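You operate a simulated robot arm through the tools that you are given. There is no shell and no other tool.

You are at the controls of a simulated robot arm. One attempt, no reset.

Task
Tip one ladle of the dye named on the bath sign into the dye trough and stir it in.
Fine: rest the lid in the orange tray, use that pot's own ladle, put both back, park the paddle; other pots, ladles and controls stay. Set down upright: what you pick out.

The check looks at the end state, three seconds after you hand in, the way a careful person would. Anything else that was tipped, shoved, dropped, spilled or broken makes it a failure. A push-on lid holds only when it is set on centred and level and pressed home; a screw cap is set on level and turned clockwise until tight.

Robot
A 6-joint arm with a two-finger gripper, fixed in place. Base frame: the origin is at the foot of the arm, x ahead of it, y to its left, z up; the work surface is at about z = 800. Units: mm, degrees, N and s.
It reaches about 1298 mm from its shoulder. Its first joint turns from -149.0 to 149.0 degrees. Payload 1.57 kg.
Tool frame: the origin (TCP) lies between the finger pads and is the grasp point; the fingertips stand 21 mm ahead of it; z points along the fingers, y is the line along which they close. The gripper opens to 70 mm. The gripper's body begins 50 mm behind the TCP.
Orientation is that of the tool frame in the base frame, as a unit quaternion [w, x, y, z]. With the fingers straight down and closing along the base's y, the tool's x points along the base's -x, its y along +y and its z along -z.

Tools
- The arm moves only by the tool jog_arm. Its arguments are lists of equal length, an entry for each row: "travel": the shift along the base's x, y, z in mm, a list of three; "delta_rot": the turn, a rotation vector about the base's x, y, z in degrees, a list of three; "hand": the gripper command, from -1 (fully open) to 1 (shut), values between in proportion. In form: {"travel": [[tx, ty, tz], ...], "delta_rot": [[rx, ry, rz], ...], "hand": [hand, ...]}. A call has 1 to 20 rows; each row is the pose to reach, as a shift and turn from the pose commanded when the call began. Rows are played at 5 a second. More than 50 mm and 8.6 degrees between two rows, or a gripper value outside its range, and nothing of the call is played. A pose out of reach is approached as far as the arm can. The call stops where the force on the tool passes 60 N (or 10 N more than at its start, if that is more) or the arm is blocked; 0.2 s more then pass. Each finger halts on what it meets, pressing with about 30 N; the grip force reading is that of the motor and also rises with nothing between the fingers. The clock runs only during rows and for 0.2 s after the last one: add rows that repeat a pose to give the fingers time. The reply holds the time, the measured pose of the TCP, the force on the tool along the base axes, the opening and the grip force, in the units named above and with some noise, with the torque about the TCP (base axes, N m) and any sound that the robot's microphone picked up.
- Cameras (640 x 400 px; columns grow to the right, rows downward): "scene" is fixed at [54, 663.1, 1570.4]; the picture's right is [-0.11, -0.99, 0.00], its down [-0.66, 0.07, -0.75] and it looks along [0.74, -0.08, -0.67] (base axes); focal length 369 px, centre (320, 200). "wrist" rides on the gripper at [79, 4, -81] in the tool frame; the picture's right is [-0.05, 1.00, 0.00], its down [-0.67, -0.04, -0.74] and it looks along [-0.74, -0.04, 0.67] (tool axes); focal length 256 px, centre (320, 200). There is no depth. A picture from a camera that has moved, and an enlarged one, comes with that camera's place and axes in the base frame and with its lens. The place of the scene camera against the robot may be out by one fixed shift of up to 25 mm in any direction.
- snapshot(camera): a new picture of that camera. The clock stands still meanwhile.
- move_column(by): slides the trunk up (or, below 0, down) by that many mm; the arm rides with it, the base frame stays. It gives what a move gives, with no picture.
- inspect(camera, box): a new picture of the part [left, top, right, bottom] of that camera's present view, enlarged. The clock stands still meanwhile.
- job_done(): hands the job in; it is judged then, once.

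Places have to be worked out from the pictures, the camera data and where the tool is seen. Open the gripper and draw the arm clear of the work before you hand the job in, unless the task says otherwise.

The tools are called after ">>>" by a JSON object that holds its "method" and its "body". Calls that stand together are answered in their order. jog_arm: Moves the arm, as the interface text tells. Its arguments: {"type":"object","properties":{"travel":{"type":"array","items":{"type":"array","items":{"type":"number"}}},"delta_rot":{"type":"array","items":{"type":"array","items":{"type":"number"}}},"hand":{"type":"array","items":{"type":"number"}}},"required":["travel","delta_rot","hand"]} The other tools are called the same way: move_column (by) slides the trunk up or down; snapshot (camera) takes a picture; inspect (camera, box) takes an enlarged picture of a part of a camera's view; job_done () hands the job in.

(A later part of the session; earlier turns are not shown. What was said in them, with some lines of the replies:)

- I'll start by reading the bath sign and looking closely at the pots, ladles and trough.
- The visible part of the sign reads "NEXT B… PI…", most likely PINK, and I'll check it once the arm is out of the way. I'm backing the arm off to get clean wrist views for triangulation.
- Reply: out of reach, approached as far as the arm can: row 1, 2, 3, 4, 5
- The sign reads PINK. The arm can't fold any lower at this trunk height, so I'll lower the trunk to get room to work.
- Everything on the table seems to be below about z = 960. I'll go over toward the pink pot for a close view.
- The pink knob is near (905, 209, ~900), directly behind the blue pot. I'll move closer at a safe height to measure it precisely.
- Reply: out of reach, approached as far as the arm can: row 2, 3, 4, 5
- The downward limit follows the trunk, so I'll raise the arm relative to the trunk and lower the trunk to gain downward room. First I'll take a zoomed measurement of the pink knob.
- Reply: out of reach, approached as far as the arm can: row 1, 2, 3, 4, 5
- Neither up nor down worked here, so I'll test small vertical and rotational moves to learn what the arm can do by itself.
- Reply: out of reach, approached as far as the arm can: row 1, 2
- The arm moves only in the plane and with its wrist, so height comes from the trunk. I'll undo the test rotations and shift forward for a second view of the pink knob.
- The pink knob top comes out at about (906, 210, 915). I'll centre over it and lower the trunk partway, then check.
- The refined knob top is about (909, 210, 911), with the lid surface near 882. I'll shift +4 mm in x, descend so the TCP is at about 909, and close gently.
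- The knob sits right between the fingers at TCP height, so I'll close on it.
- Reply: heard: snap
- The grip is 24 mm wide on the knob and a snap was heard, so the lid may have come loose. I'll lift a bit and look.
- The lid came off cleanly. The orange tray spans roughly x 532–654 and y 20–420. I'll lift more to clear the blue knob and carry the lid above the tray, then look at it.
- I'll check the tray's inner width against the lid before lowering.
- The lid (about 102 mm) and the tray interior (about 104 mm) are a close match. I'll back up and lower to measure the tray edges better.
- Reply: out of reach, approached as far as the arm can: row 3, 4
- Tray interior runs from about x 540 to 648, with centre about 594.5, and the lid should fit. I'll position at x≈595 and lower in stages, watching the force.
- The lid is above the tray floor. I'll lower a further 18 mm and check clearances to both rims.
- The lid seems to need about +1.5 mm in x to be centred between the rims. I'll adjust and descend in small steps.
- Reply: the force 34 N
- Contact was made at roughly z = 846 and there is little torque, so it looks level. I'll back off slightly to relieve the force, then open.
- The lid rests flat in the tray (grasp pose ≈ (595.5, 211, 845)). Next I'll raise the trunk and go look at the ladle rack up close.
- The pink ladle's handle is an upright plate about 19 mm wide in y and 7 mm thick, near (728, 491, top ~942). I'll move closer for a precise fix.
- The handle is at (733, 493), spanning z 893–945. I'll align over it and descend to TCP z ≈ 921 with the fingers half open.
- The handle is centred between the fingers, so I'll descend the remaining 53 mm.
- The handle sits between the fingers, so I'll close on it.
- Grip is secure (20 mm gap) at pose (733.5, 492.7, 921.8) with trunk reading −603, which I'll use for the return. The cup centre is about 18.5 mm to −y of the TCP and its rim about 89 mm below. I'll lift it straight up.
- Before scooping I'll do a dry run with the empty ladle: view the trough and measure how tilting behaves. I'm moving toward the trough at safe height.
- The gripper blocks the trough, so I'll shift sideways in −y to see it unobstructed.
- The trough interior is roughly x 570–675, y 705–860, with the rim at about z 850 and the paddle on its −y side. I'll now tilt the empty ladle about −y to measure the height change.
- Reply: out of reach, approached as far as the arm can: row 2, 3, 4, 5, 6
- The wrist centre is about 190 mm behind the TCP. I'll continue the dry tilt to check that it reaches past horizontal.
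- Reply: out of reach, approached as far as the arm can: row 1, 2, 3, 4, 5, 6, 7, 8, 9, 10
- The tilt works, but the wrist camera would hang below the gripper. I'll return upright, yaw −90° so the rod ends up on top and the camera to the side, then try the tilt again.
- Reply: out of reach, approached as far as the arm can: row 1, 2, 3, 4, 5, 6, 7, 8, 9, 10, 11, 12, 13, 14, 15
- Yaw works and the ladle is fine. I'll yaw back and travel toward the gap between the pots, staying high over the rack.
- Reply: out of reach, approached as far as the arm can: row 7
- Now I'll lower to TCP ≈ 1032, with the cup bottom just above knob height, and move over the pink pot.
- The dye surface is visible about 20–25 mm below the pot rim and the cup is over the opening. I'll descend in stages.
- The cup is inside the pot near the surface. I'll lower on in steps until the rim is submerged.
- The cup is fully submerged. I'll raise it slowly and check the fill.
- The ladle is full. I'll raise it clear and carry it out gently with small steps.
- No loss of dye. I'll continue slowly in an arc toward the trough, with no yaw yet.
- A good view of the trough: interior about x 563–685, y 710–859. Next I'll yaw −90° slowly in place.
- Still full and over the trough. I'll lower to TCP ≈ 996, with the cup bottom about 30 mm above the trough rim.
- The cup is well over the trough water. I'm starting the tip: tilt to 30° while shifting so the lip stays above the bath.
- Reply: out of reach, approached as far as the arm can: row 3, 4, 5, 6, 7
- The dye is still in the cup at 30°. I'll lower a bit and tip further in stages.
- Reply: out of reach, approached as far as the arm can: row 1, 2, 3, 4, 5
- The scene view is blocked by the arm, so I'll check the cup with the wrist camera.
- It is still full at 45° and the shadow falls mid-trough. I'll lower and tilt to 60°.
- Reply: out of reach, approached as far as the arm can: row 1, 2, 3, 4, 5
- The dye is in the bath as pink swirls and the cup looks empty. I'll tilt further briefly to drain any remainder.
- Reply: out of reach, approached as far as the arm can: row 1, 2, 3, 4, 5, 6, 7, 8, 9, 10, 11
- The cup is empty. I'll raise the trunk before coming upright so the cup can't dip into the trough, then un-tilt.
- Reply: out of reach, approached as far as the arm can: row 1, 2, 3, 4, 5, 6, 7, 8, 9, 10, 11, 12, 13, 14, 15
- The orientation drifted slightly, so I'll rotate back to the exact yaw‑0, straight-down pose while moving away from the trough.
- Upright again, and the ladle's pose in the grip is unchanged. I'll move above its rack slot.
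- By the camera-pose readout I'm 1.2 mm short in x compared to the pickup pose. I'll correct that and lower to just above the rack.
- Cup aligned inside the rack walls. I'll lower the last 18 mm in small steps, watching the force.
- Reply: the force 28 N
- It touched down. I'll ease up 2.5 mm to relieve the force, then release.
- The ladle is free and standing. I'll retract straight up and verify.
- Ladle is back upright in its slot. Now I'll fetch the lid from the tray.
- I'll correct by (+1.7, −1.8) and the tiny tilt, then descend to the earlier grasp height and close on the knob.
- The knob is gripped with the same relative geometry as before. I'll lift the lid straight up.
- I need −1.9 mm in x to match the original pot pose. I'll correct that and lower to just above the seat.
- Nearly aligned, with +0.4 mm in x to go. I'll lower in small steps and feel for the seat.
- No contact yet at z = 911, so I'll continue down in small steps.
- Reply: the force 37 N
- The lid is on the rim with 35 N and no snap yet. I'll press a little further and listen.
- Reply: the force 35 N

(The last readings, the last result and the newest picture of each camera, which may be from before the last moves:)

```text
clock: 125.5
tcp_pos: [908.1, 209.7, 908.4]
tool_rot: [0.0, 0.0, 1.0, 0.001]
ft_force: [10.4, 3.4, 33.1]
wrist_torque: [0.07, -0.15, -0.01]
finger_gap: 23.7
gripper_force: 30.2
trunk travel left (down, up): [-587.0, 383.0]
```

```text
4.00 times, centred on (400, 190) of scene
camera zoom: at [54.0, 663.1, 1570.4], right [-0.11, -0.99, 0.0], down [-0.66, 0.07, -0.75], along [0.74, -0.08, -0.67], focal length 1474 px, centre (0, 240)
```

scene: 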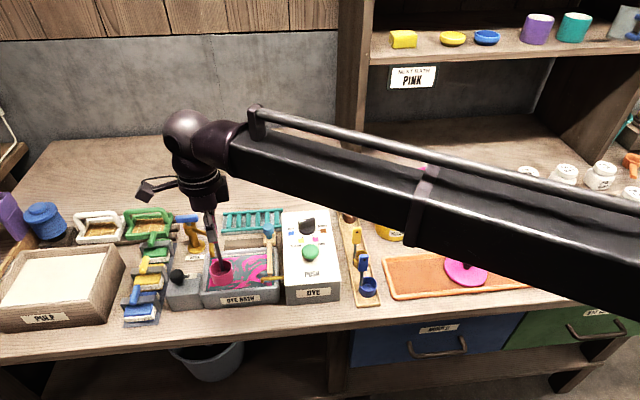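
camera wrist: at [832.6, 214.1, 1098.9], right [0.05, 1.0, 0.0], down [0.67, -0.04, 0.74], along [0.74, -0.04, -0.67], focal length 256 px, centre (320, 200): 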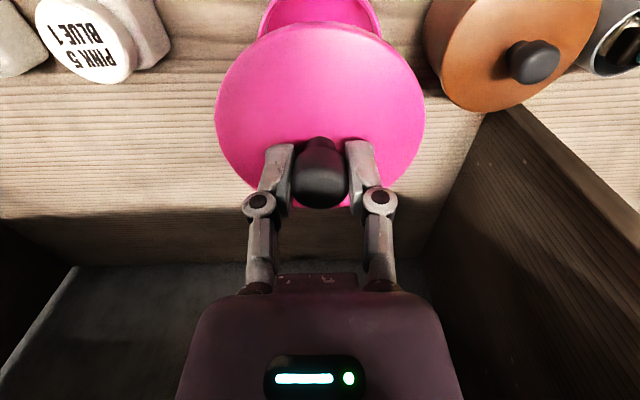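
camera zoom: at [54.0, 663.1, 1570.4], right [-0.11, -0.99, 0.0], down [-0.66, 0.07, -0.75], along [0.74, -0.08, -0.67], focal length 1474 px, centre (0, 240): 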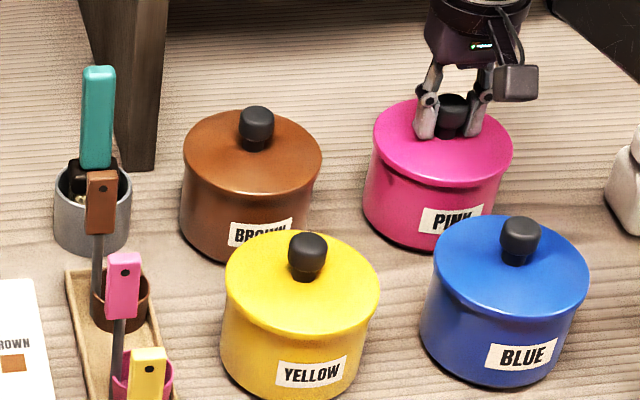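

The force plateaus at about 33 N because the fingers slip on the knob, though visually the lid matches its original closed look. I'll release, then press the knob from above with closed fingers to be sure it's home.

>>> {"method": "move_column", "body": {"by": 3}}

>>> {"method": "jog_arm", "body": {"travel": [[0, 0, 0], [0, 0, 0], [0, 0, 0], [0, 0, 0], [0, 0, 0]], "delta_rot": [[0, 0, 0], [0, 0, 0], [0, 0, 0], [0, 0, 0], [0, 0, 0]], "hand": [0.5, 0, -0.5, -1, -1]}}

>>> {"method": "move_column", "body": {"by": 60}}

>>> {"method": "jog_arm", "body": {"travel": [[0, 0, 0], [0, 0, 0], [0, 0, 0], [0, 0, 0], [0, 0, 0], [0, 0, 0]], "delta_rot": [[0, 0, 0], [0, 0, 0], [0, 0, 0], [0, 0, 0], [0, 0, 0], [0, 0, 0]], "hand": [0, 0.5, 1, 1, 1, 1]}}

>>> {"method": "snapshot", "body": {"camera": "wrist"}}

>>> {"method": "inspect", "body": {"camera": "scene", "box": [320, 140, 480, 240]}}

```text
clock: 126.1
tcp_pos: [909.2, 210.3, 908.6]
tool_rot: [-0.001, 0.0, 1.0, 0.001]
ft_force: [0.2, -0.2, -1.1]
wrist_torque: [0.0, 0.0, 0.02]
finger_gap: 23.8
gripper_force: 30.0
trunk travel left (down, up): [-590.0, 380.0]
```

```text
clock: 127.3
tcp_pos: [909.0, 210.1, 907.3]
tool_rot: [0.001, 0.0, 1.0, 0.0]
ft_force: [-0.6, 0.6, 0.6]
wrist_torque: [-0.02, 0.01, -0.01]
finger_gap: 70.0
gripper_force: 0.1
trunk travel left (down, up): [-590.0, 380.0]
heard: snap
```

```text
clock: 128.3
tcp_pos: [910.6, 209.4, 968.8]
tool_rot: [0.0, -0.001, 1.0, 0.001]
ft_force: [-1.1, 0.9, -0.4]
wrist_torque: [0.01, 0.01, 0.01]
finger_gap: 70.3
gripper_force: 0.0
trunk travel left (down, up): [-650.0, 320.0]
```

```text
clock: 129.7
tcp_pos: [909.9, 208.4, 968.2]
tool_rot: [-0.001, 0.0, 1.0, -0.001]
ft_force: [-0.1, -0.4, -0.4]
wrist_torque: [-0.01, 0.05, 0.03]
finger_gap: 0.0
gripper_force: 28.3
trunk travel left (down, up): [-650.0, 320.0]
```

```text
taken
camera wrist: at [830.8, 214.0, 1049.9], right [0.05, 1.0, 0.0], down [0.67, -0.04, 0.74], along [0.74, -0.04, -0.67], focal length 256 px, centre (320, 200)
```

wrist: 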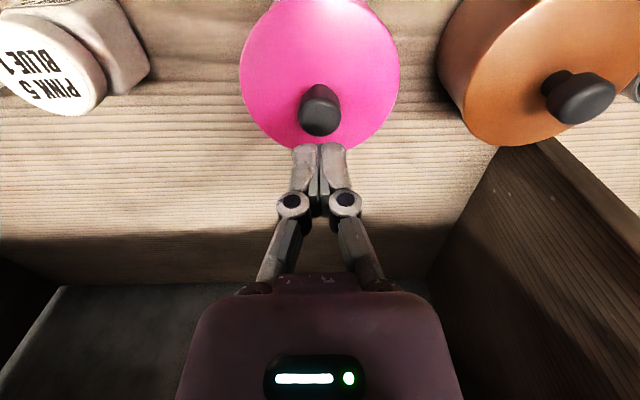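

```text
4.00 times, centred on (400, 190) of scene
camera zoom: at [54.0, 663.1, 1570.4], right [-0.11, -0.99, 0.0], down [-0.66, 0.07, -0.75], along [0.74, -0.08, -0.67], focal length 1474 px, centre (0, 240)
```

zoom: 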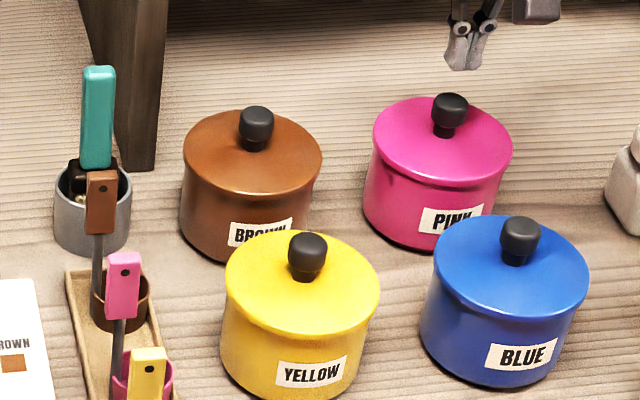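

A snap was heard on release and the lid looks exactly as it did at the start, so it is latched. Now for the paddle: I'll raise, travel to the trough side and look closely.

>>> {"method": "move_column", "body": {"by": 80}}

>>> {"method": "jog_arm", "body": {"travel": [[-40, 20, 0], [-80, 40, 0], [-120, 70, 0], [-150, 105, 0], [-180, 140, 0], [-210, 175, 0], [-240, 210, 0], [-265, 250, 0], [-285, 290, 0], [-305, 330, 0], [-325, 370, 0], [-345, 410, 0], [-360, 450, 0], [-365, 490, 0], [-370, 510, 0], [-370, 510, 0]], "delta_rot": [[0, 0, 0], [0, 0, 0], [0, 0, 0], [0, 0, 0], [0, 0, 0], [0, 0, 0], [0, 0, 0], [0, 0, 0], [0, 0, 0], [0, 0, 0], [0, 0, 0], [0, 0, 0], [0, 0, 0], [0, 0, 0], [0, 0, 0], [0, 0, 0]], "hand": [1, 1, 1, 1, 1, 1, 1, 1, 0, 0, 0, 0, -0.5, -1, -1, -1]}}

>>> {"method": "snapshot", "body": {"camera": "wrist"}}

>>> {"method": "inspect", "body": {"camera": "wrist", "box": [220, 20, 460, 170]}}

>>> {"method": "inspect", "body": {"camera": "scene", "box": [190, 205, 350, 305]}}

```text
clock: 130.8
tcp_pos: [909.3, 209.9, 1048.8]
tool_rot: [0.0, 0.001, 1.0, 0.0]
ft_force: [0.2, 0.3, 0.5]
wrist_torque: [-0.01, -0.03, -0.02]
finger_gap: 0.0
gripper_force: 28.7
trunk travel left (down, up): [-730.0, 240.0]
```

```text
clock: 134.2
tcp_pos: [538.5, 718.1, 1048.0]
tool_rot: [0.0, 0.0, 1.0, 0.0]
ft_force: [-0.2, 0.2, 1.2]
wrist_torque: [0.01, -0.01, -0.02]
finger_gap: 70.3
gripper_force: 0.0
trunk travel left (down, up): [-730.0, 240.0]
```

```text
taken
camera wrist: at [460.1, 723.0, 1129.9], right [0.05, 1.0, 0.0], down [0.67, -0.04, 0.74], along [0.74, -0.04, -0.67], focal length 256 px, centre (320, 200)
```

wrist: 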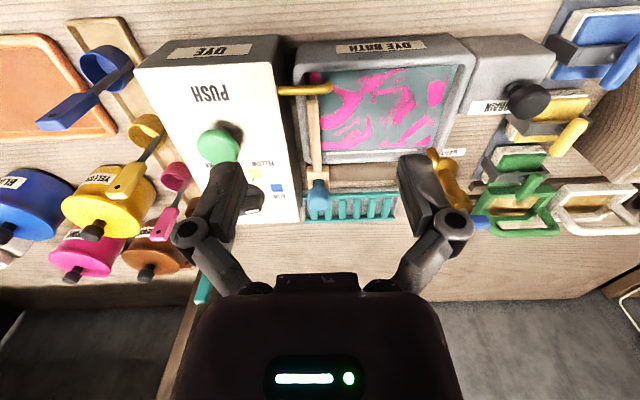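

```text
2.67 times, centred on (340, 95) of wrist
camera zoom: at [460.1, 723.0, 1129.9], right [0.05, 1.0, 0.0], down [0.67, -0.04, 0.74], along [0.74, -0.04, -0.67], focal length 683 px, centre (267, 480)
```

zoom: 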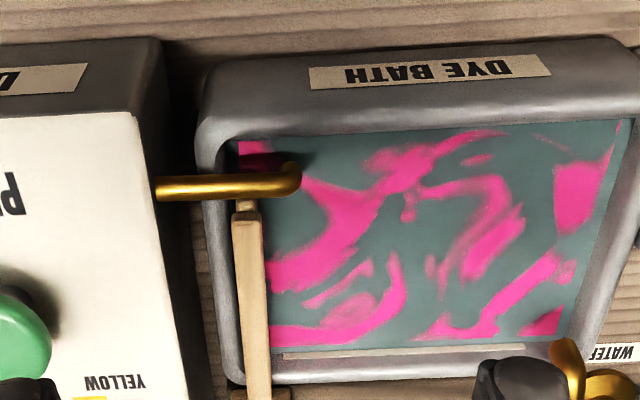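

```text
4.00 times, centred on (270, 255) of scene
camera zoom: at [54.0, 663.1, 1570.4], right [-0.11, -0.99, 0.0], down [-0.66, 0.07, -0.75], along [0.74, -0.08, -0.67], focal length 1474 px, centre (520, -20)
```

zoom: 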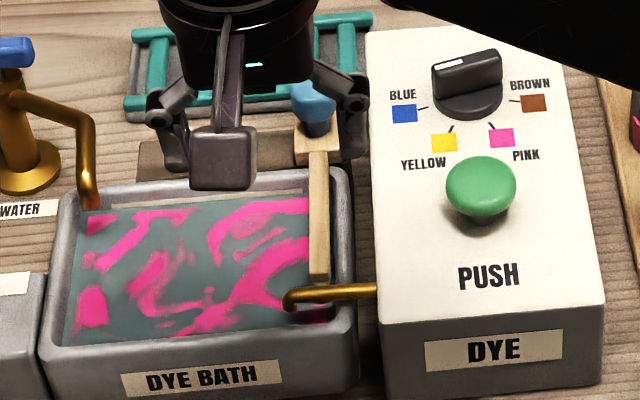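

The paddle seems to be a slider: a block with a blue knob on a beam behind the trough, with a bar reaching into the bath, parked at the −y end. The knob is near (700, 708, 905). I'll go closer to understand it.

>>> {"method": "jog_arm", "body": {"travel": [[40, -4, 0], [80, -8, 0], [90, -10, 0], [90, -10, 0]], "delta_rot": [[0, 0, 0], [0, 0, 0], [0, 0, 0], [0, 0, 0]], "hand": [-1, -1, -1, -1]}}

>>> {"method": "snapshot", "body": {"camera": "wrist"}}

>>> {"method": "inspect", "body": {"camera": "wrist", "box": [220, 60, 460, 210]}}

>>> {"method": "inspect", "body": {"camera": "wrist", "box": [270, 40, 430, 140]}}

```text
clock: 135.2
tcp_pos: [628.6, 710.3, 1048.3]
tool_rot: [0.001, -0.001, 1.0, 0.0]
ft_force: [-0.2, 0.6, 0.1]
wrist_torque: [0.0, 0.01, 0.0]
finger_gap: 69.8
gripper_force: 0.2
trunk travel left (down, up): [-730.0, 240.0]
```

```text
taken
camera wrist: at [550.0, 714.5, 1129.9], right [0.05, 1.0, 0.0], down [0.67, -0.04, 0.74], along [0.74, -0.04, -0.67], focal length 256 px, centre (320, 200)
```

wrist: 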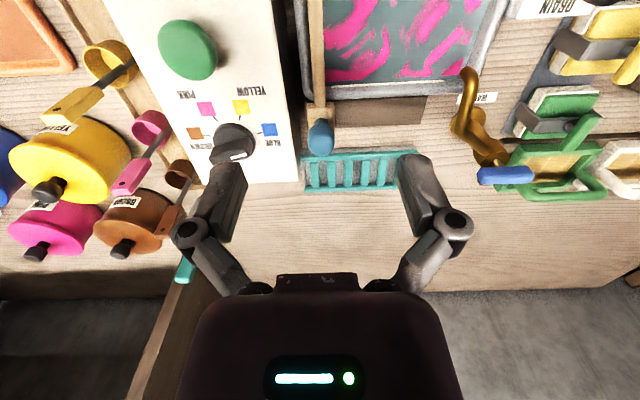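

```text
2.67 times, centred on (340, 135) of wrist
camera zoom: at [550.0, 714.5, 1129.9], right [0.05, 1.0, 0.0], down [0.67, -0.04, 0.74], along [0.74, -0.04, -0.67], focal length 683 px, centre (267, 373)
```

zoom: 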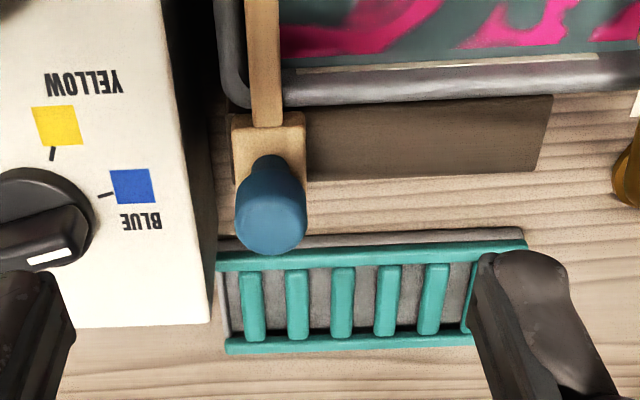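

```text
4.00 times, centred on (350, 90) of wrist
camera zoom: at [550.0, 714.5, 1129.9], right [0.05, 1.0, 0.0], down [0.67, -0.04, 0.74], along [0.74, -0.04, -0.67], focal length 1024 px, centre (200, 640)
```

zoom: 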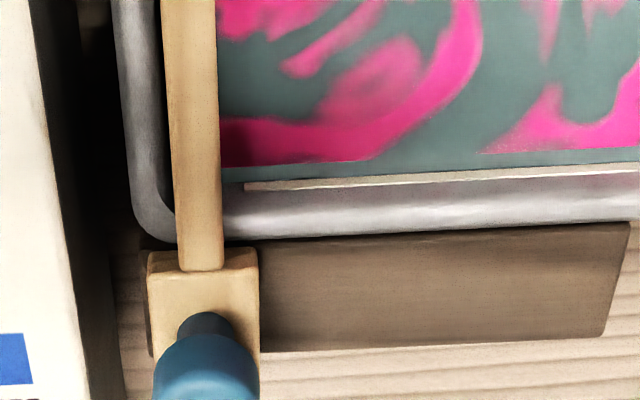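

It is indeed a slider block on a rail (y ≈ 690–833) with a blue knob on top. I'll refine the knob position from another viewpoint.

>>> {"method": "jog_arm", "body": {"travel": [[40, -2, 0], [60, -3, 0], [60, -3, 0]], "delta_rot": [[0, 0, 0], [0, 0, 0], [0, 0, 0]], "hand": [-1, -1, -1]}}

>>> {"method": "move_column", "body": {"by": -40}}

>>> {"method": "snapshot", "body": {"camera": "wrist"}}

>>> {"method": "inspect", "body": {"camera": "wrist", "box": [240, 60, 400, 160]}}

>>> {"method": "inspect", "body": {"camera": "scene", "box": [200, 190, 328, 270]}}

```text
clock: 136.0
tcp_pos: [689.4, 706.3, 1048.9]
tool_rot: [0.0, 0.0, 1.0, 0.0]
ft_force: [0.2, 0.1, 0.0]
wrist_torque: [0.01, 0.01, 0.01]
finger_gap: 69.8
gripper_force: 0.0
trunk travel left (down, up): [-730.0, 240.0]
```

```text
clock: 136.9
tcp_pos: [688.8, 706.4, 1009.4]
tool_rot: [0.0, -0.001, 1.0, 0.0]
ft_force: [-0.3, -0.9, 0.1]
wrist_torque: [0.03, 0.04, 0.0]
finger_gap: 70.0
gripper_force: 0.1
trunk travel left (down, up): [-690.0, 280.0]
```

```text
taken
camera wrist: at [610.1, 710.4, 1090.0], right [0.05, 1.0, 0.0], down [0.67, -0.04, 0.74], along [0.74, -0.04, -0.67], focal length 256 px, centre (320, 200)
```

wrist: 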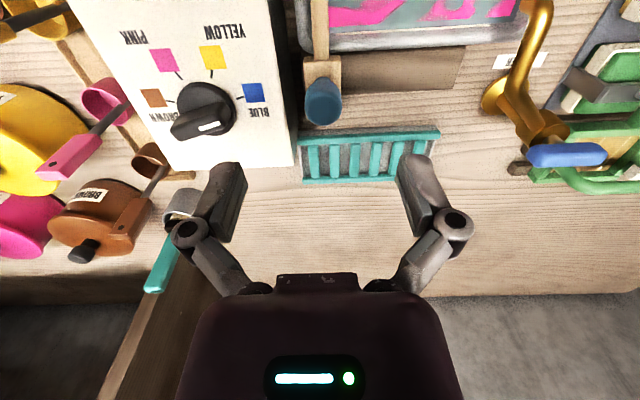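

```text
4.00 times, centred on (320, 110) of wrist
camera zoom: at [610.1, 710.4, 1090.0], right [0.05, 1.0, 0.0], down [0.67, -0.04, 0.74], along [0.74, -0.04, -0.67], focal length 1024 px, centre (320, 560)
```

zoom: 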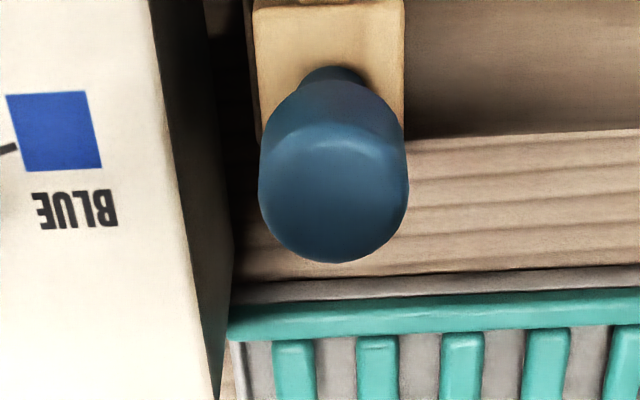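

```text
5.00 times, centred on (264, 230) of scene
camera zoom: at [54.0, 663.1, 1570.4], right [-0.11, -0.99, 0.0], down [-0.66, 0.07, -0.75], along [0.74, -0.08, -0.67], focal length 1843 px, centre (600, 50)
```

zoom: 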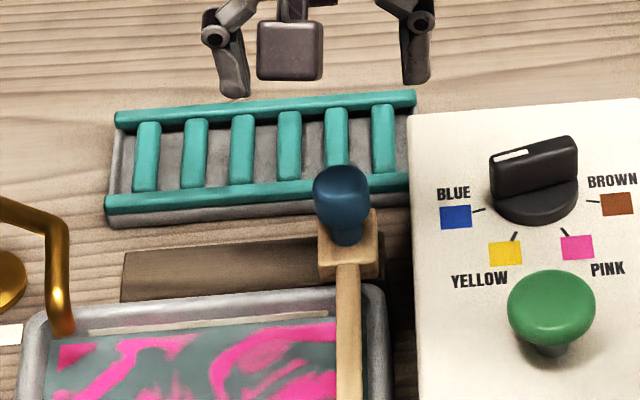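

The knob (27 mm) is centred at about (704, 708) with its top at about z 915, close to the dye machine. I'll yaw +90° so the fingers close along x and stay clear of the machine.

>>> {"method": "jog_arm", "body": {"travel": [[0, 0, 0], [0, 0, 0], [0, 0, 0], [0, 0, 0], [0, 0, 0], [0, 0, 0], [0, 0, 0], [0, 0, 0], [0, 0, 0], [0, 0, 0], [0, 0, 0], [0, 0, 0], [0, 0, 0]], "delta_rot": [[0, 0, 8], [0, 0, 16], [0, 0, 24], [0, 0, 32], [0, 0, 40], [0, 0, 48], [0, 0, 56], [0, 0, 64], [0, 0, 72], [0, 0, 80], [0, 0, 86], [0, 0, 90], [0, 0, 90]], "hand": [-1, -1, -1, -1, -1, -1, -1, -0.6, -0.4, -0.4, -0.4, -0.4, -0.4]}}

>>> {"method": "snapshot", "body": {"camera": "wrist"}}

>>> {"method": "snapshot", "body": {"camera": "scene"}}

```text
clock: 139.7
tcp_pos: [689.1, 706.0, 1009.2]
tool_rot: [0.0, 0.707, -0.707, 0.001]
ft_force: [0.0, -0.4, 0.0]
wrist_torque: [0.01, 0.01, 0.01]
finger_gap: 48.9
gripper_force: 0.0
trunk travel left (down, up): [-690.0, 280.0]
```

```text
taken
camera wrist: at [685.1, 626.6, 1089.9], right [-1.0, 0.05, 0.0], down [0.04, 0.67, 0.74], along [0.04, 0.74, -0.67], focal length 256 px, centre (320, 200)
```

wrist: 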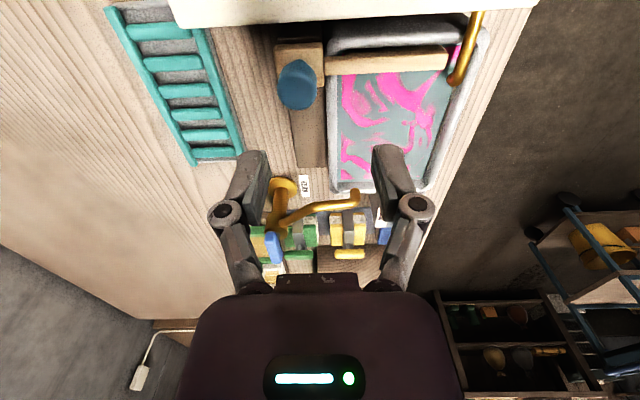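

```text
taken
```

scene: 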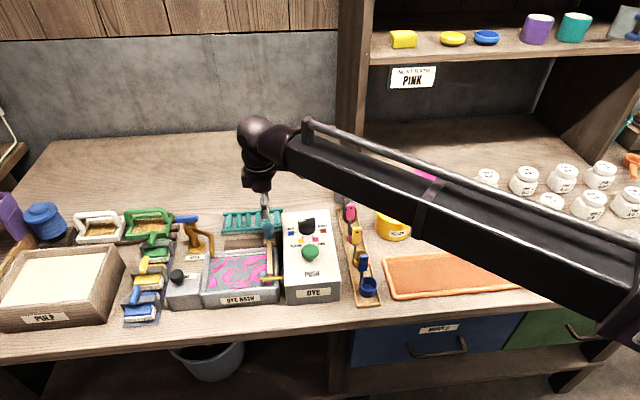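

From this side the knob is again at (705, 708). Let me zoom to see the bar and block heights before descending.

>>> {"method": "inspect", "body": {"camera": "wrist", "box": [240, 10, 480, 160]}}

>>> {"method": "jog_arm", "body": {"travel": [[15.5, 2, 0], [15.5, 2, 0], [15.5, 2, 0]], "delta_rot": [[0, 0, 0], [0, 0, 0], [0, 0, 0]], "hand": [-0.4, -0.4, -0.4]}}

>>> {"method": "move_column", "body": {"by": -55}}

>>> {"method": "inspect", "body": {"camera": "wrist", "box": [200, 20, 440, 200]}}

>>> {"method": "inspect", "body": {"camera": "scene", "box": [200, 170, 328, 270]}}

```text
2.67 times, centred on (360, 85) of wrist
camera zoom: at [685.1, 626.6, 1089.9], right [-1.0, 0.05, 0.0], down [0.04, 0.67, 0.74], along [0.04, 0.74, -0.67], focal length 683 px, centre (213, 507)
```

zoom: 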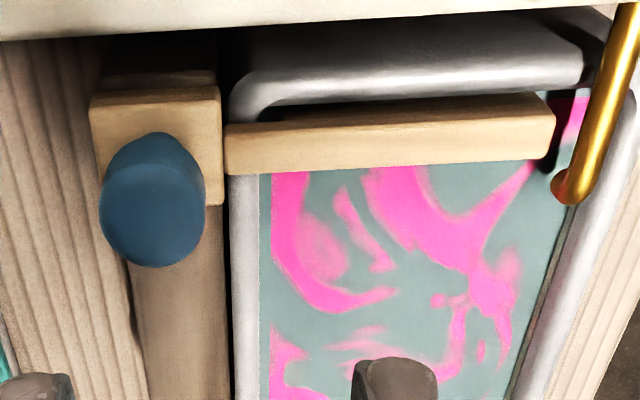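

```text
clock: 140.5
tcp_pos: [705.4, 708.1, 1007.7]
tool_rot: [0.0, -0.707, 0.707, 0.0]
ft_force: [0.0, 0.2, -0.5]
wrist_torque: [0.01, 0.01, 0.0]
finger_gap: 48.8
gripper_force: 0.0
trunk travel left (down, up): [-690.0, 280.0]
```

```text
clock: 141.4
tcp_pos: [704.9, 707.5, 953.4]
tool_rot: [-0.001, 0.707, -0.707, 0.0]
ft_force: [0.0, -0.1, 0.2]
wrist_torque: [0.01, 0.0, 0.0]
finger_gap: 49.1
gripper_force: 0.0
trunk travel left (down, up): [-635.0, 335.0]
```

```text
2.22 times, centred on (320, 110) of wrist
camera zoom: at [700.7, 628.4, 1035.1], right [-1.0, 0.05, 0.0], down [0.04, 0.67, 0.74], along [0.04, 0.74, -0.67], focal length 569 px, centre (320, 400)
```

zoom: 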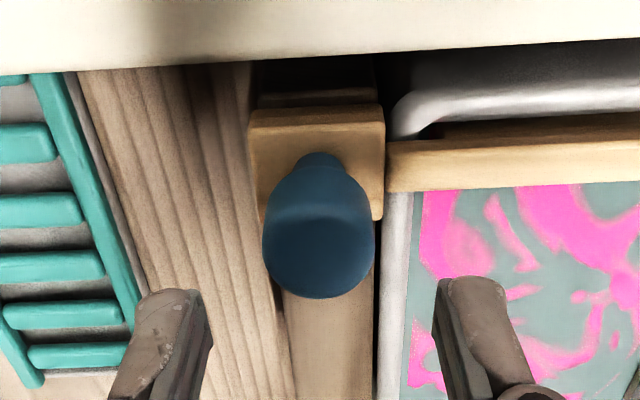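

```text
4.00 times, centred on (264, 220) of scene
camera zoom: at [54.0, 663.1, 1570.4], right [-0.11, -0.99, 0.0], down [-0.66, 0.07, -0.75], along [0.74, -0.08, -0.67], focal length 1474 px, centre (544, 120)
```

zoom: 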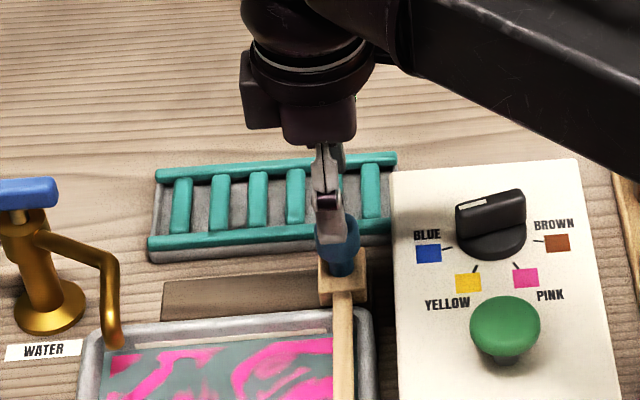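

The bar is lower than the block top and the fingers straddle the knob. I'll descend 45 mm to TCP ≈ 908 and grip.

>>> {"method": "move_column", "body": {"by": -43}}

>>> {"method": "inspect", "body": {"camera": "wrist", "box": [200, 60, 440, 240]}}

>>> {"method": "jog_arm", "body": {"travel": [[0, 0, 0], [0, 0, 0], [0, 0, 0], [0, 0, 0]], "delta_rot": [[0, 0, 0], [0, 0, 0], [0, 0, 0], [0, 0, 0]], "hand": [0.2, 0.6, 1, 1]}}

>>> {"method": "inspect", "body": {"camera": "wrist", "box": [200, 60, 440, 240]}}

```text
clock: 142.3
tcp_pos: [704.2, 707.7, 910.4]
tool_rot: [0.0, -0.707, 0.707, 0.0]
ft_force: [0.0, -0.6, 0.6]
wrist_torque: [0.03, -0.04, -0.02]
finger_gap: 49.3
gripper_force: 0.0
trunk travel left (down, up): [-592.0, 378.0]
```

```text
2.22 times, centred on (320, 150) of wrist
camera zoom: at [700.8, 628.3, 992.0], right [-1.0, 0.05, 0.0], down [0.04, 0.67, 0.74], along [0.04, 0.74, -0.67], focal length 569 px, centre (320, 311)
```

zoom: 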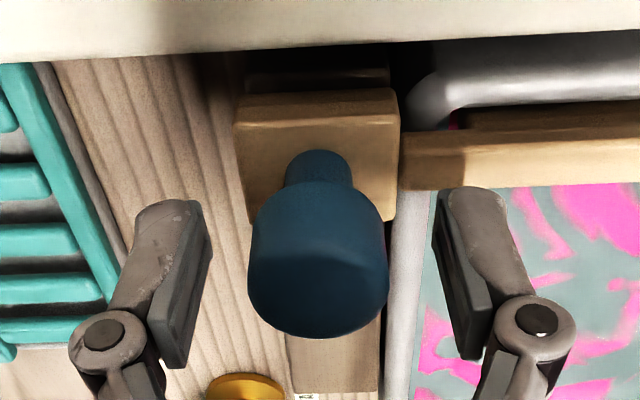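

```text
clock: 143.3
tcp_pos: [704.7, 708.0, 910.2]
tool_rot: [0.0, 0.707, -0.707, 0.0]
ft_force: [3.8, 2.1, 2.2]
wrist_torque: [-0.02, -0.04, 0.0]
finger_gap: 26.9
gripper_force: 31.9
trunk travel left (down, up): [-592.0, 378.0]
```

```text
2.22 times, centred on (320, 150) of wrist
camera zoom: at [701.1, 628.5, 992.0], right [-1.0, 0.05, 0.0], down [0.04, 0.67, 0.74], along [0.04, 0.74, -0.67], focal length 569 px, centre (320, 311)
```

zoom: 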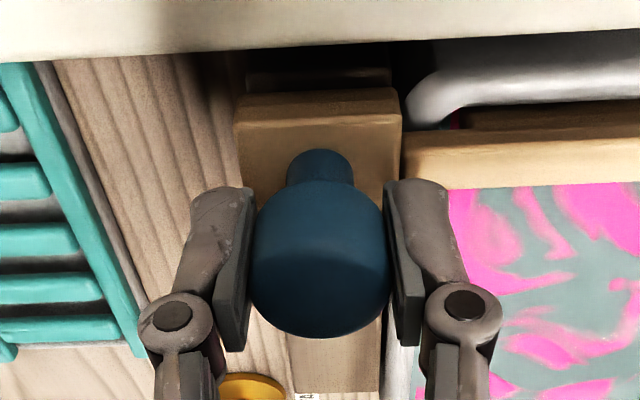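

Gripped (27 mm). I'll slide the paddle slowly toward +y, starting with a short test.

>>> {"method": "jog_arm", "body": {"travel": [[0, 4, 0], [0, 8, 0], [0, 12, 0], [0, 16, 0], [0, 20, 0], [0, 20, 0]], "delta_rot": [[0, 0, 0], [0, 0, 0], [0, 0, 0], [0, 0, 0], [0, 0, 0], [0, 0, 0]], "hand": [1, 1, 1, 1, 1, 1]}}

>>> {"method": "snapshot", "body": {"camera": "wrist"}}

>>> {"method": "inspect", "body": {"camera": "scene", "box": [180, 190, 340, 310]}}

```text
clock: 144.7
tcp_pos: [705.3, 726.9, 911.0]
tool_rot: [0.001, -0.707, 0.707, 0.0]
ft_force: [8.2, 0.6, 4.8]
wrist_torque: [-0.25, -0.1, 0.03]
finger_gap: 26.9
gripper_force: 31.6
trunk travel left (down, up): [-592.0, 378.0]
```

```text
taken
camera wrist: at [701.0, 647.5, 991.9], right [-1.0, 0.05, 0.0], down [0.04, 0.67, 0.74], along [0.04, 0.74, -0.67], focal length 256 px, centre (320, 200)
```

wrist: 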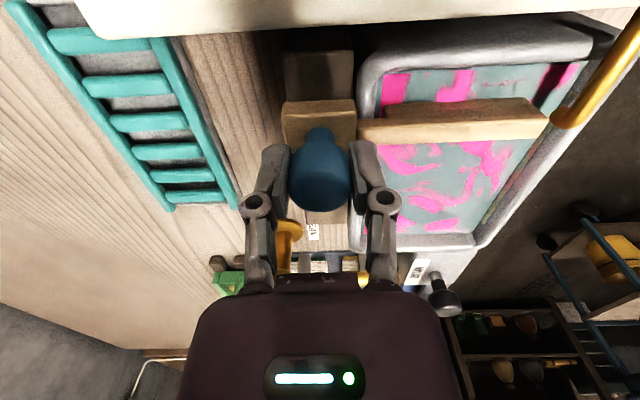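

```text
3.33 times, centred on (260, 250) of scene
camera zoom: at [54.0, 663.1, 1570.4], right [-0.11, -0.99, 0.0], down [-0.66, 0.07, -0.75], along [0.74, -0.08, -0.67], focal length 1229 px, centre (520, 33)
```

zoom: 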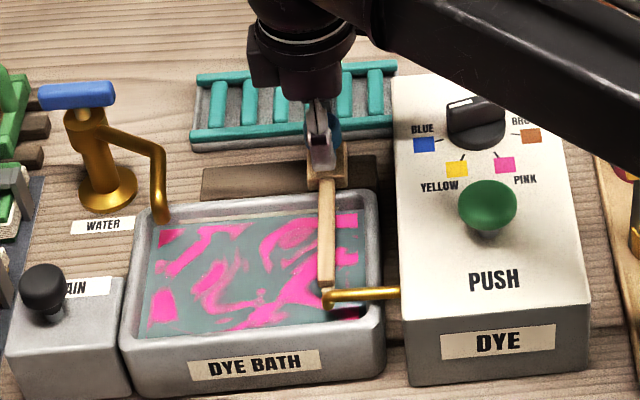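

The paddle slides freely along the rail, with low force. I'll continue the stroke to about y = 795.

>>> {"method": "jog_arm", "body": {"travel": [[0, 6, 0], [0, 12, 0], [0, 18, 0], [0, 24, 0], [0, 30, 0], [0, 36, 0], [0, 42, 0], [0, 48, 0], [0, 54, 0], [0, 60, 0], [0, 65, 0], [0, 65, 0]], "delta_rot": [[0, 0, 0], [0, 0, 0], [0, 0, 0], [0, 0, 0], [0, 0, 0], [0, 0, 0], [0, 0, 0], [0, 0, 0], [0, 0, 0], [0, 0, 0], [0, 0, 0], [0, 0, 0]], "hand": [1, 1, 1, 1, 1, 1, 1, 1, 1, 1, 1, 1]}}

>>> {"method": "snapshot", "body": {"camera": "wrist"}}

>>> {"method": "inspect", "body": {"camera": "scene", "box": [180, 190, 340, 310]}}

```text
clock: 147.3
tcp_pos: [706.0, 793.0, 910.7]
tool_rot: [0.0, -0.707, 0.707, -0.001]
ft_force: [4.1, 0.4, 2.7]
wrist_torque: [-0.12, -0.02, -0.03]
finger_gap: 27.4
gripper_force: 31.9
trunk travel left (down, up): [-592.0, 378.0]
```

```text
taken
camera wrist: at [701.1, 713.3, 991.9], right [-1.0, 0.05, 0.0], down [0.04, 0.67, 0.74], along [0.04, 0.74, -0.67], focal length 256 px, centre (320, 200)
```

wrist: 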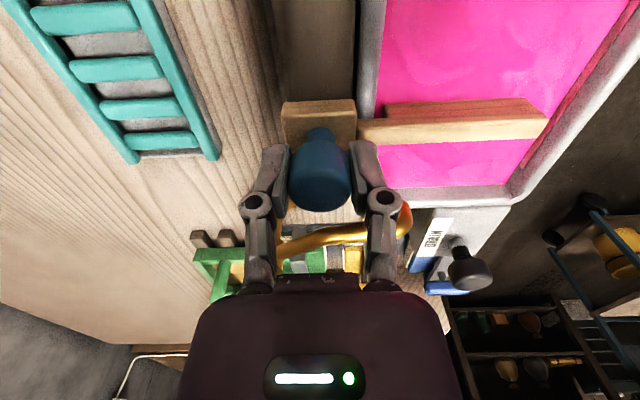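

```text
3.33 times, centred on (260, 250) of scene
camera zoom: at [54.0, 663.1, 1570.4], right [-0.11, -0.99, 0.0], down [-0.66, 0.07, -0.75], along [0.74, -0.08, -0.67], focal length 1229 px, centre (520, 33)
```

zoom: 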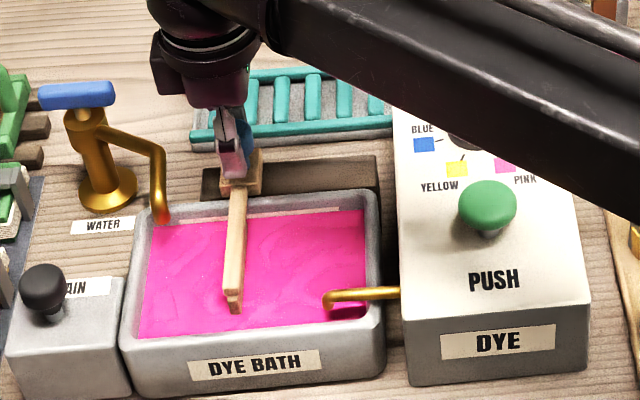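

The bath is turning uniformly pink. I'll do another full back-and-forth stroke to finish mixing.

>>> {"method": "jog_arm", "body": {"travel": [[0, -8, 0], [0, -16, 0], [0, -24, 0], [0, -32, 0], [0, -40, 0], [0, -48, 0], [0, -56, 0], [0, -64, 0], [0, -70, 0], [0, -70, 0], [0, -62, 0], [0, -54, 0], [0, -46, 0], [0, -38, 0], [0, -30, 0], [0, -22, 0], [0, -14, 0], [0, -6, 0], [0, 0, 0], [0, 0, 0]], "delta_rot": [[0, 0, 0], [0, 0, 0], [0, 0, 0], [0, 0, 0], [0, 0, 0], [0, 0, 0], [0, 0, 0], [0, 0, 0], [0, 0, 0], [0, 0, 0], [0, 0, 0], [0, 0, 0], [0, 0, 0], [0, 0, 0], [0, 0, 0], [0, 0, 0], [0, 0, 0], [0, 0, 0], [0, 0, 0], [0, 0, 0]], "hand": [1, 1, 1, 1, 1, 1, 1, 1, 1, 1, 1, 1, 1, 1, 1, 1, 1, 1, 1, 1]}}

>>> {"method": "inspect", "body": {"camera": "scene", "box": [180, 190, 340, 310]}}

```text
clock: 151.5
tcp_pos: [705.3, 793.6, 911.1]
tool_rot: [-0.001, -0.707, 0.707, 0.0]
ft_force: [1.5, -0.1, 1.5]
wrist_torque: [-0.12, 0.03, 0.01]
finger_gap: 26.9
gripper_force: 32.4
trunk travel left (down, up): [-592.0, 378.0]
```

```text
3.33 times, centred on (260, 250) of scene
camera zoom: at [54.0, 663.1, 1570.4], right [-0.11, -0.99, 0.0], down [-0.66, 0.07, -0.75], along [0.74, -0.08, -0.67], focal length 1229 px, centre (520, 33)
```

zoom: 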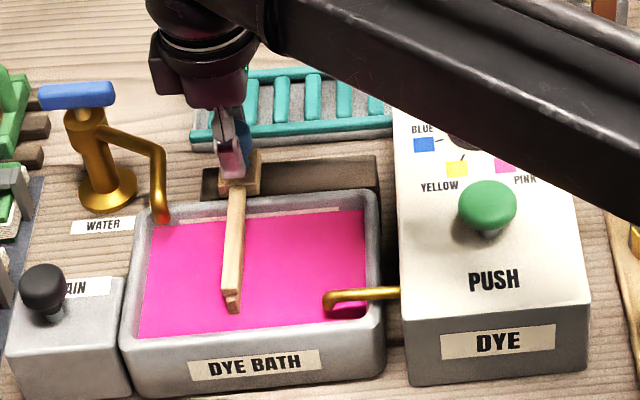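

The bath is now uniformly pink. I'll park the paddle back at its original −y end.

>>> {"method": "jog_arm", "body": {"travel": [[0, -8, 0], [0, -16, 0], [0, -24, 0], [0, -32, 0], [0, -40, 0], [0, -48, 0], [0, -56, 0], [0, -64, 0], [0, -72, 0], [0, -78, 0], [0, -82, 0], [0, -85, 0], [0, -85, 0], [0, -85, 0]], "delta_rot": [[0, 0, 0], [0, 0, 0], [0, 0, 0], [0, 0, 0], [0, 0, 0], [0, 0, 0], [0, 0, 0], [0, 0, 0], [0, 0, 0], [0, 0, 0], [0, 0, 0], [0, 0, 0], [0, 0, 0], [0, 0, 0]], "hand": [1, 1, 1, 1, 1, 1, 1, 1, 1, 1, 1, 1, 1, 1]}}

>>> {"method": "snapshot", "body": {"camera": "wrist"}}

>>> {"method": "inspect", "body": {"camera": "scene", "box": [160, 200, 350, 319]}}

```text
clock: 154.5
tcp_pos: [704.2, 708.6, 909.5]
tool_rot: [-0.001, -0.707, 0.707, 0.001]
ft_force: [9.2, 0.3, 5.2]
wrist_torque: [0.05, -0.08, 0.01]
finger_gap: 27.5
gripper_force: 32.2
trunk travel left (down, up): [-592.0, 378.0]
```

```text
taken
camera wrist: at [701.1, 628.5, 991.8], right [-1.0, 0.05, 0.0], down [0.04, 0.67, 0.74], along [0.04, 0.74, -0.67], focal length 256 px, centre (320, 200)
```

wrist: 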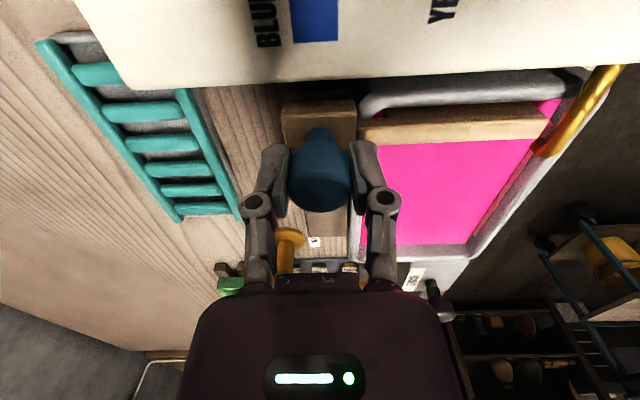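

```text
3.36 times, centred on (255, 260) of scene
camera zoom: at [54.0, 663.1, 1570.4], right [-0.11, -0.99, 0.0], down [-0.66, 0.07, -0.75], along [0.74, -0.08, -0.67], focal length 1239 px, centre (538, 0)
```

zoom: 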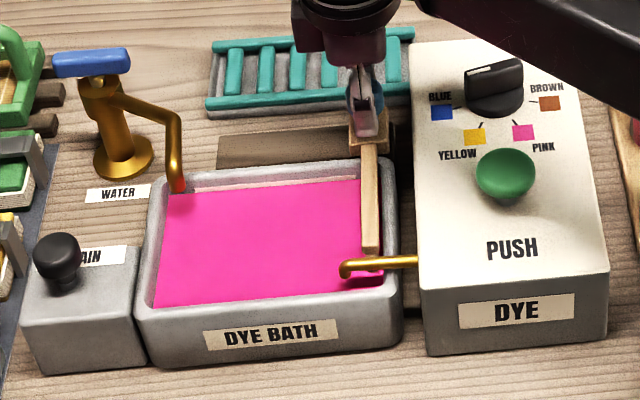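

Paddle is back at the park position (same pose as when gripped). I'll release it and rise clear.

>>> {"method": "jog_arm", "body": {"travel": [[0, 0, 0], [0, 0, 0], [0, 0, 0], [0, 0, 0]], "delta_rot": [[0, 0, 0], [0, 0, 0], [0, 0, 0], [0, 0, 0]], "hand": [0.3, 0, -0.4, -0.4]}}

>>> {"method": "move_column", "body": {"by": 150}}

>>> {"method": "snapshot", "body": {"camera": "wrist"}}

>>> {"method": "snapshot", "body": {"camera": "scene"}}

```text
clock: 155.5
tcp_pos: [704.5, 708.3, 910.6]
tool_rot: [-0.001, -0.707, 0.707, 0.0]
ft_force: [0.4, -0.2, 0.8]
wrist_torque: [-0.01, 0.0, -0.02]
finger_gap: 48.9
gripper_force: 0.0
trunk travel left (down, up): [-592.0, 378.0]
```

```text
clock: 157.2
tcp_pos: [705.0, 709.0, 1061.3]
tool_rot: [0.001, -0.707, 0.707, 0.0]
ft_force: [-0.2, 0.4, 0.4]
wrist_torque: [0.03, -0.01, -0.02]
finger_gap: 49.2
gripper_force: 0.1
trunk travel left (down, up): [-742.0, 228.0]
```

```text
taken
camera wrist: at [700.5, 629.2, 1141.8], right [-1.0, 0.05, 0.0], down [0.04, 0.67, 0.74], along [0.04, 0.74, -0.67], focal length 256 px, centre (320, 200)
```

wrist: 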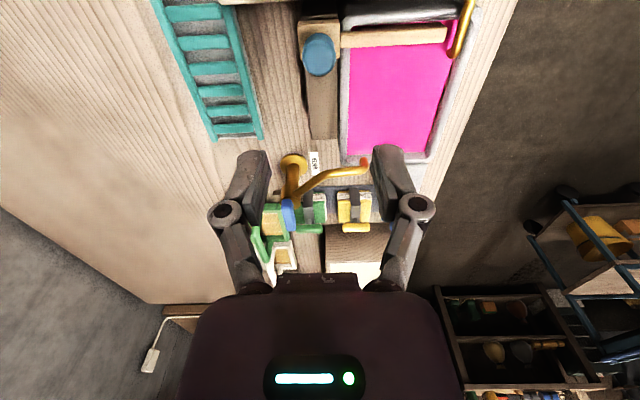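

```text
taken
```

scene: 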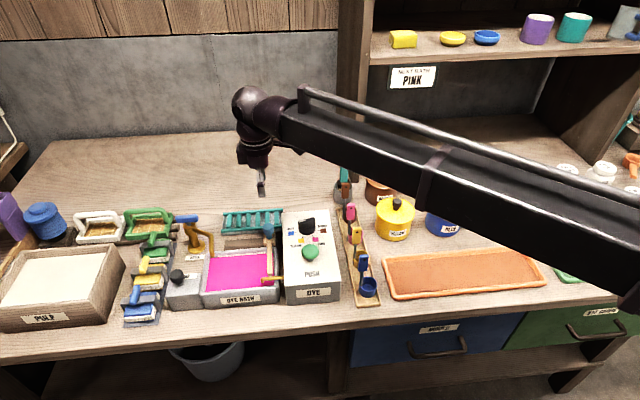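

All released. I'll raise further, draw the arm back toward the robot and un-yaw, then do a final check of the whole bench.

>>> {"method": "move_column", "body": {"by": 150}}

>>> {"method": "jog_arm", "body": {"travel": [[-20, -20, 0], [-40, -40, 0], [-60, -65, 0], [-80, -90, 0], [-100, -120, 0], [-115, -150, 0], [-130, -180, 0], [-145, -210, 0], [-155, -240, 0], [-160, -270, 0], [-160, -300, 0], [-160, -330, 0], [-160, -340, 0]], "delta_rot": [[0, 0, -7], [0, 0, -14], [0, 0, -21], [0, 0, -28], [0, 0, -35], [0, 0, -42], [0, 0, -49], [0, 0, -56], [0, 0, -63], [0, 0, -70], [0, 0, -77], [0, 0, -84], [0, 0, -90]], "hand": [-1, -1, -1, -1, -1, -1, -1, -1, -1, -1, -1, -1, -1]}}

>>> {"method": "snapshot", "body": {"camera": "scene"}}

>>> {"method": "snapshot", "body": {"camera": "wrist"}}

```text
clock: 159.0
tcp_pos: [704.4, 708.3, 1210.5]
tool_rot: [0.0, -0.707, 0.707, 0.0]
ft_force: [0.0, -0.7, 0.6]
wrist_torque: [-0.01, -0.01, -0.04]
finger_gap: 48.9
gripper_force: 0.1
trunk travel left (down, up): [-892.0, 78.0]
```

```text
clock: 161.8
tcp_pos: [545.7, 367.0, 1210.2]
tool_rot: [0.0, 0.001, 1.0, 0.0]
ft_force: [-0.8, -0.8, 0.2]
wrist_torque: [0.01, 0.02, 0.0]
finger_gap: 70.0
gripper_force: 0.1
trunk travel left (down, up): [-892.0, 78.0]
```

```text
taken
```

scene: 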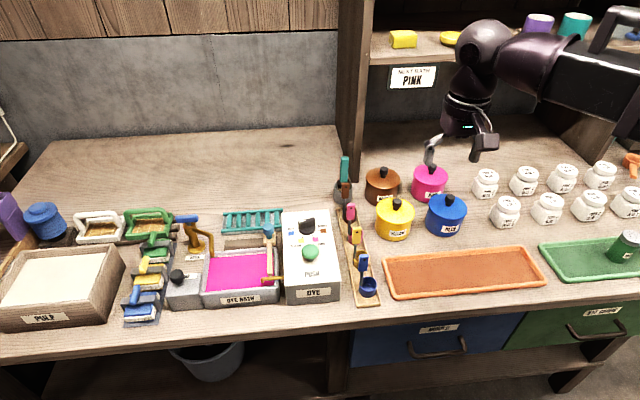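

```text
taken
camera wrist: at [465.5, 371.5, 1291.9], right [0.06, 1.0, 0.0], down [0.67, -0.04, 0.74], along [0.74, -0.04, -0.67], focal length 256 px, centre (320, 200)
```

wrist: 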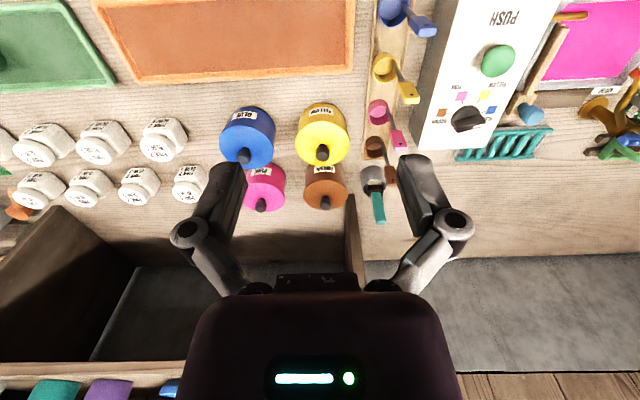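

Everything looks in place. One last zoom on the pot, the ladle and the trough before handing in.

>>> {"method": "inspect", "body": {"camera": "scene", "box": [320, 140, 480, 240]}}

>>> {"method": "inspect", "body": {"camera": "scene", "box": [160, 200, 400, 319]}}

>>> {"method": "inspect", "body": {"camera": "scene", "box": [330, 200, 570, 310]}}

```text
4.00 times, centred on (400, 190) of scene
camera zoom: at [54.0, 663.1, 1570.4], right [-0.11, -0.99, 0.0], down [-0.66, 0.07, -0.75], along [0.74, -0.08, -0.67], focal length 1474 px, centre (0, 240)
```

zoom: 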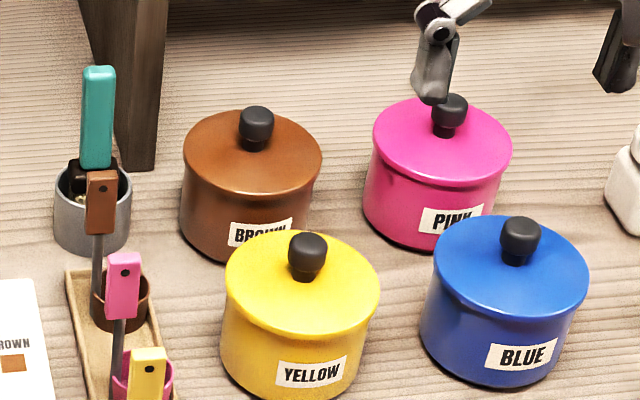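

```text
2.67 times, centred on (280, 260) of scene
camera zoom: at [54.0, 663.1, 1570.4], right [-0.11, -0.99, 0.0], down [-0.66, 0.07, -0.75], along [0.74, -0.08, -0.67], focal length 983 px, centre (427, 41)
```

zoom: 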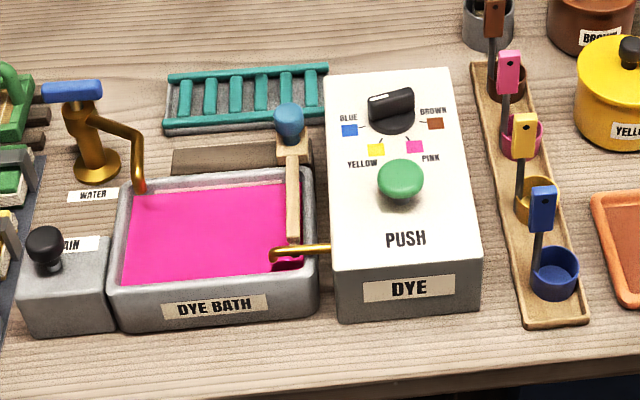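

```text
2.67 times, centred on (450, 255) of scene
camera zoom: at [54.0, 663.1, 1570.4], right [-0.11, -0.99, 0.0], down [-0.66, 0.07, -0.75], along [0.74, -0.08, -0.67], focal length 983 px, centre (-27, 53)
```

zoom: 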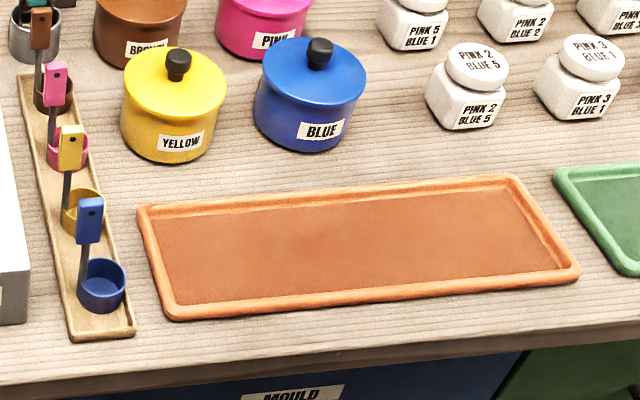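

The final pictures show the bath uniformly pink, the lid latched level on the pink pot, the pink ladle upright in its slot, the paddle parked, and nothing else moved. The gripper is open and the arm is clear, so I'm handing the job in.

>>> {"method": "job_done", "body": {}}

```text
The job is handed in.
```

I tipped one ladle of pink dye into the trough and stirred it in until the bath was an even pink. The job is handed in; I haven't seen a verdict.

- **Sign:** it read "NEXT BATH PINK", so I used the pink pot and its own ladle.
- **Lid:** it rested in the orange tray while I scooped. I then pressed it back onto the pot with about 35 N. I heard a snap when I let go of the knob, and the lid looks level and in its original position.
- **Ladle:** the cup was fully submerged when filled. No dye was lost on the way, and the cup was empty after pouring. It is back upright in its own slot in the rack.
- **Paddle:** I stroked it along its rail twice, then parked it at the end where it started.
- **Rest of the bench:** the last pictures show no drips, and the other pots, ladles, tap, drain and dye machine look untouched. The gripper is open and the arm is raised clear of the work.
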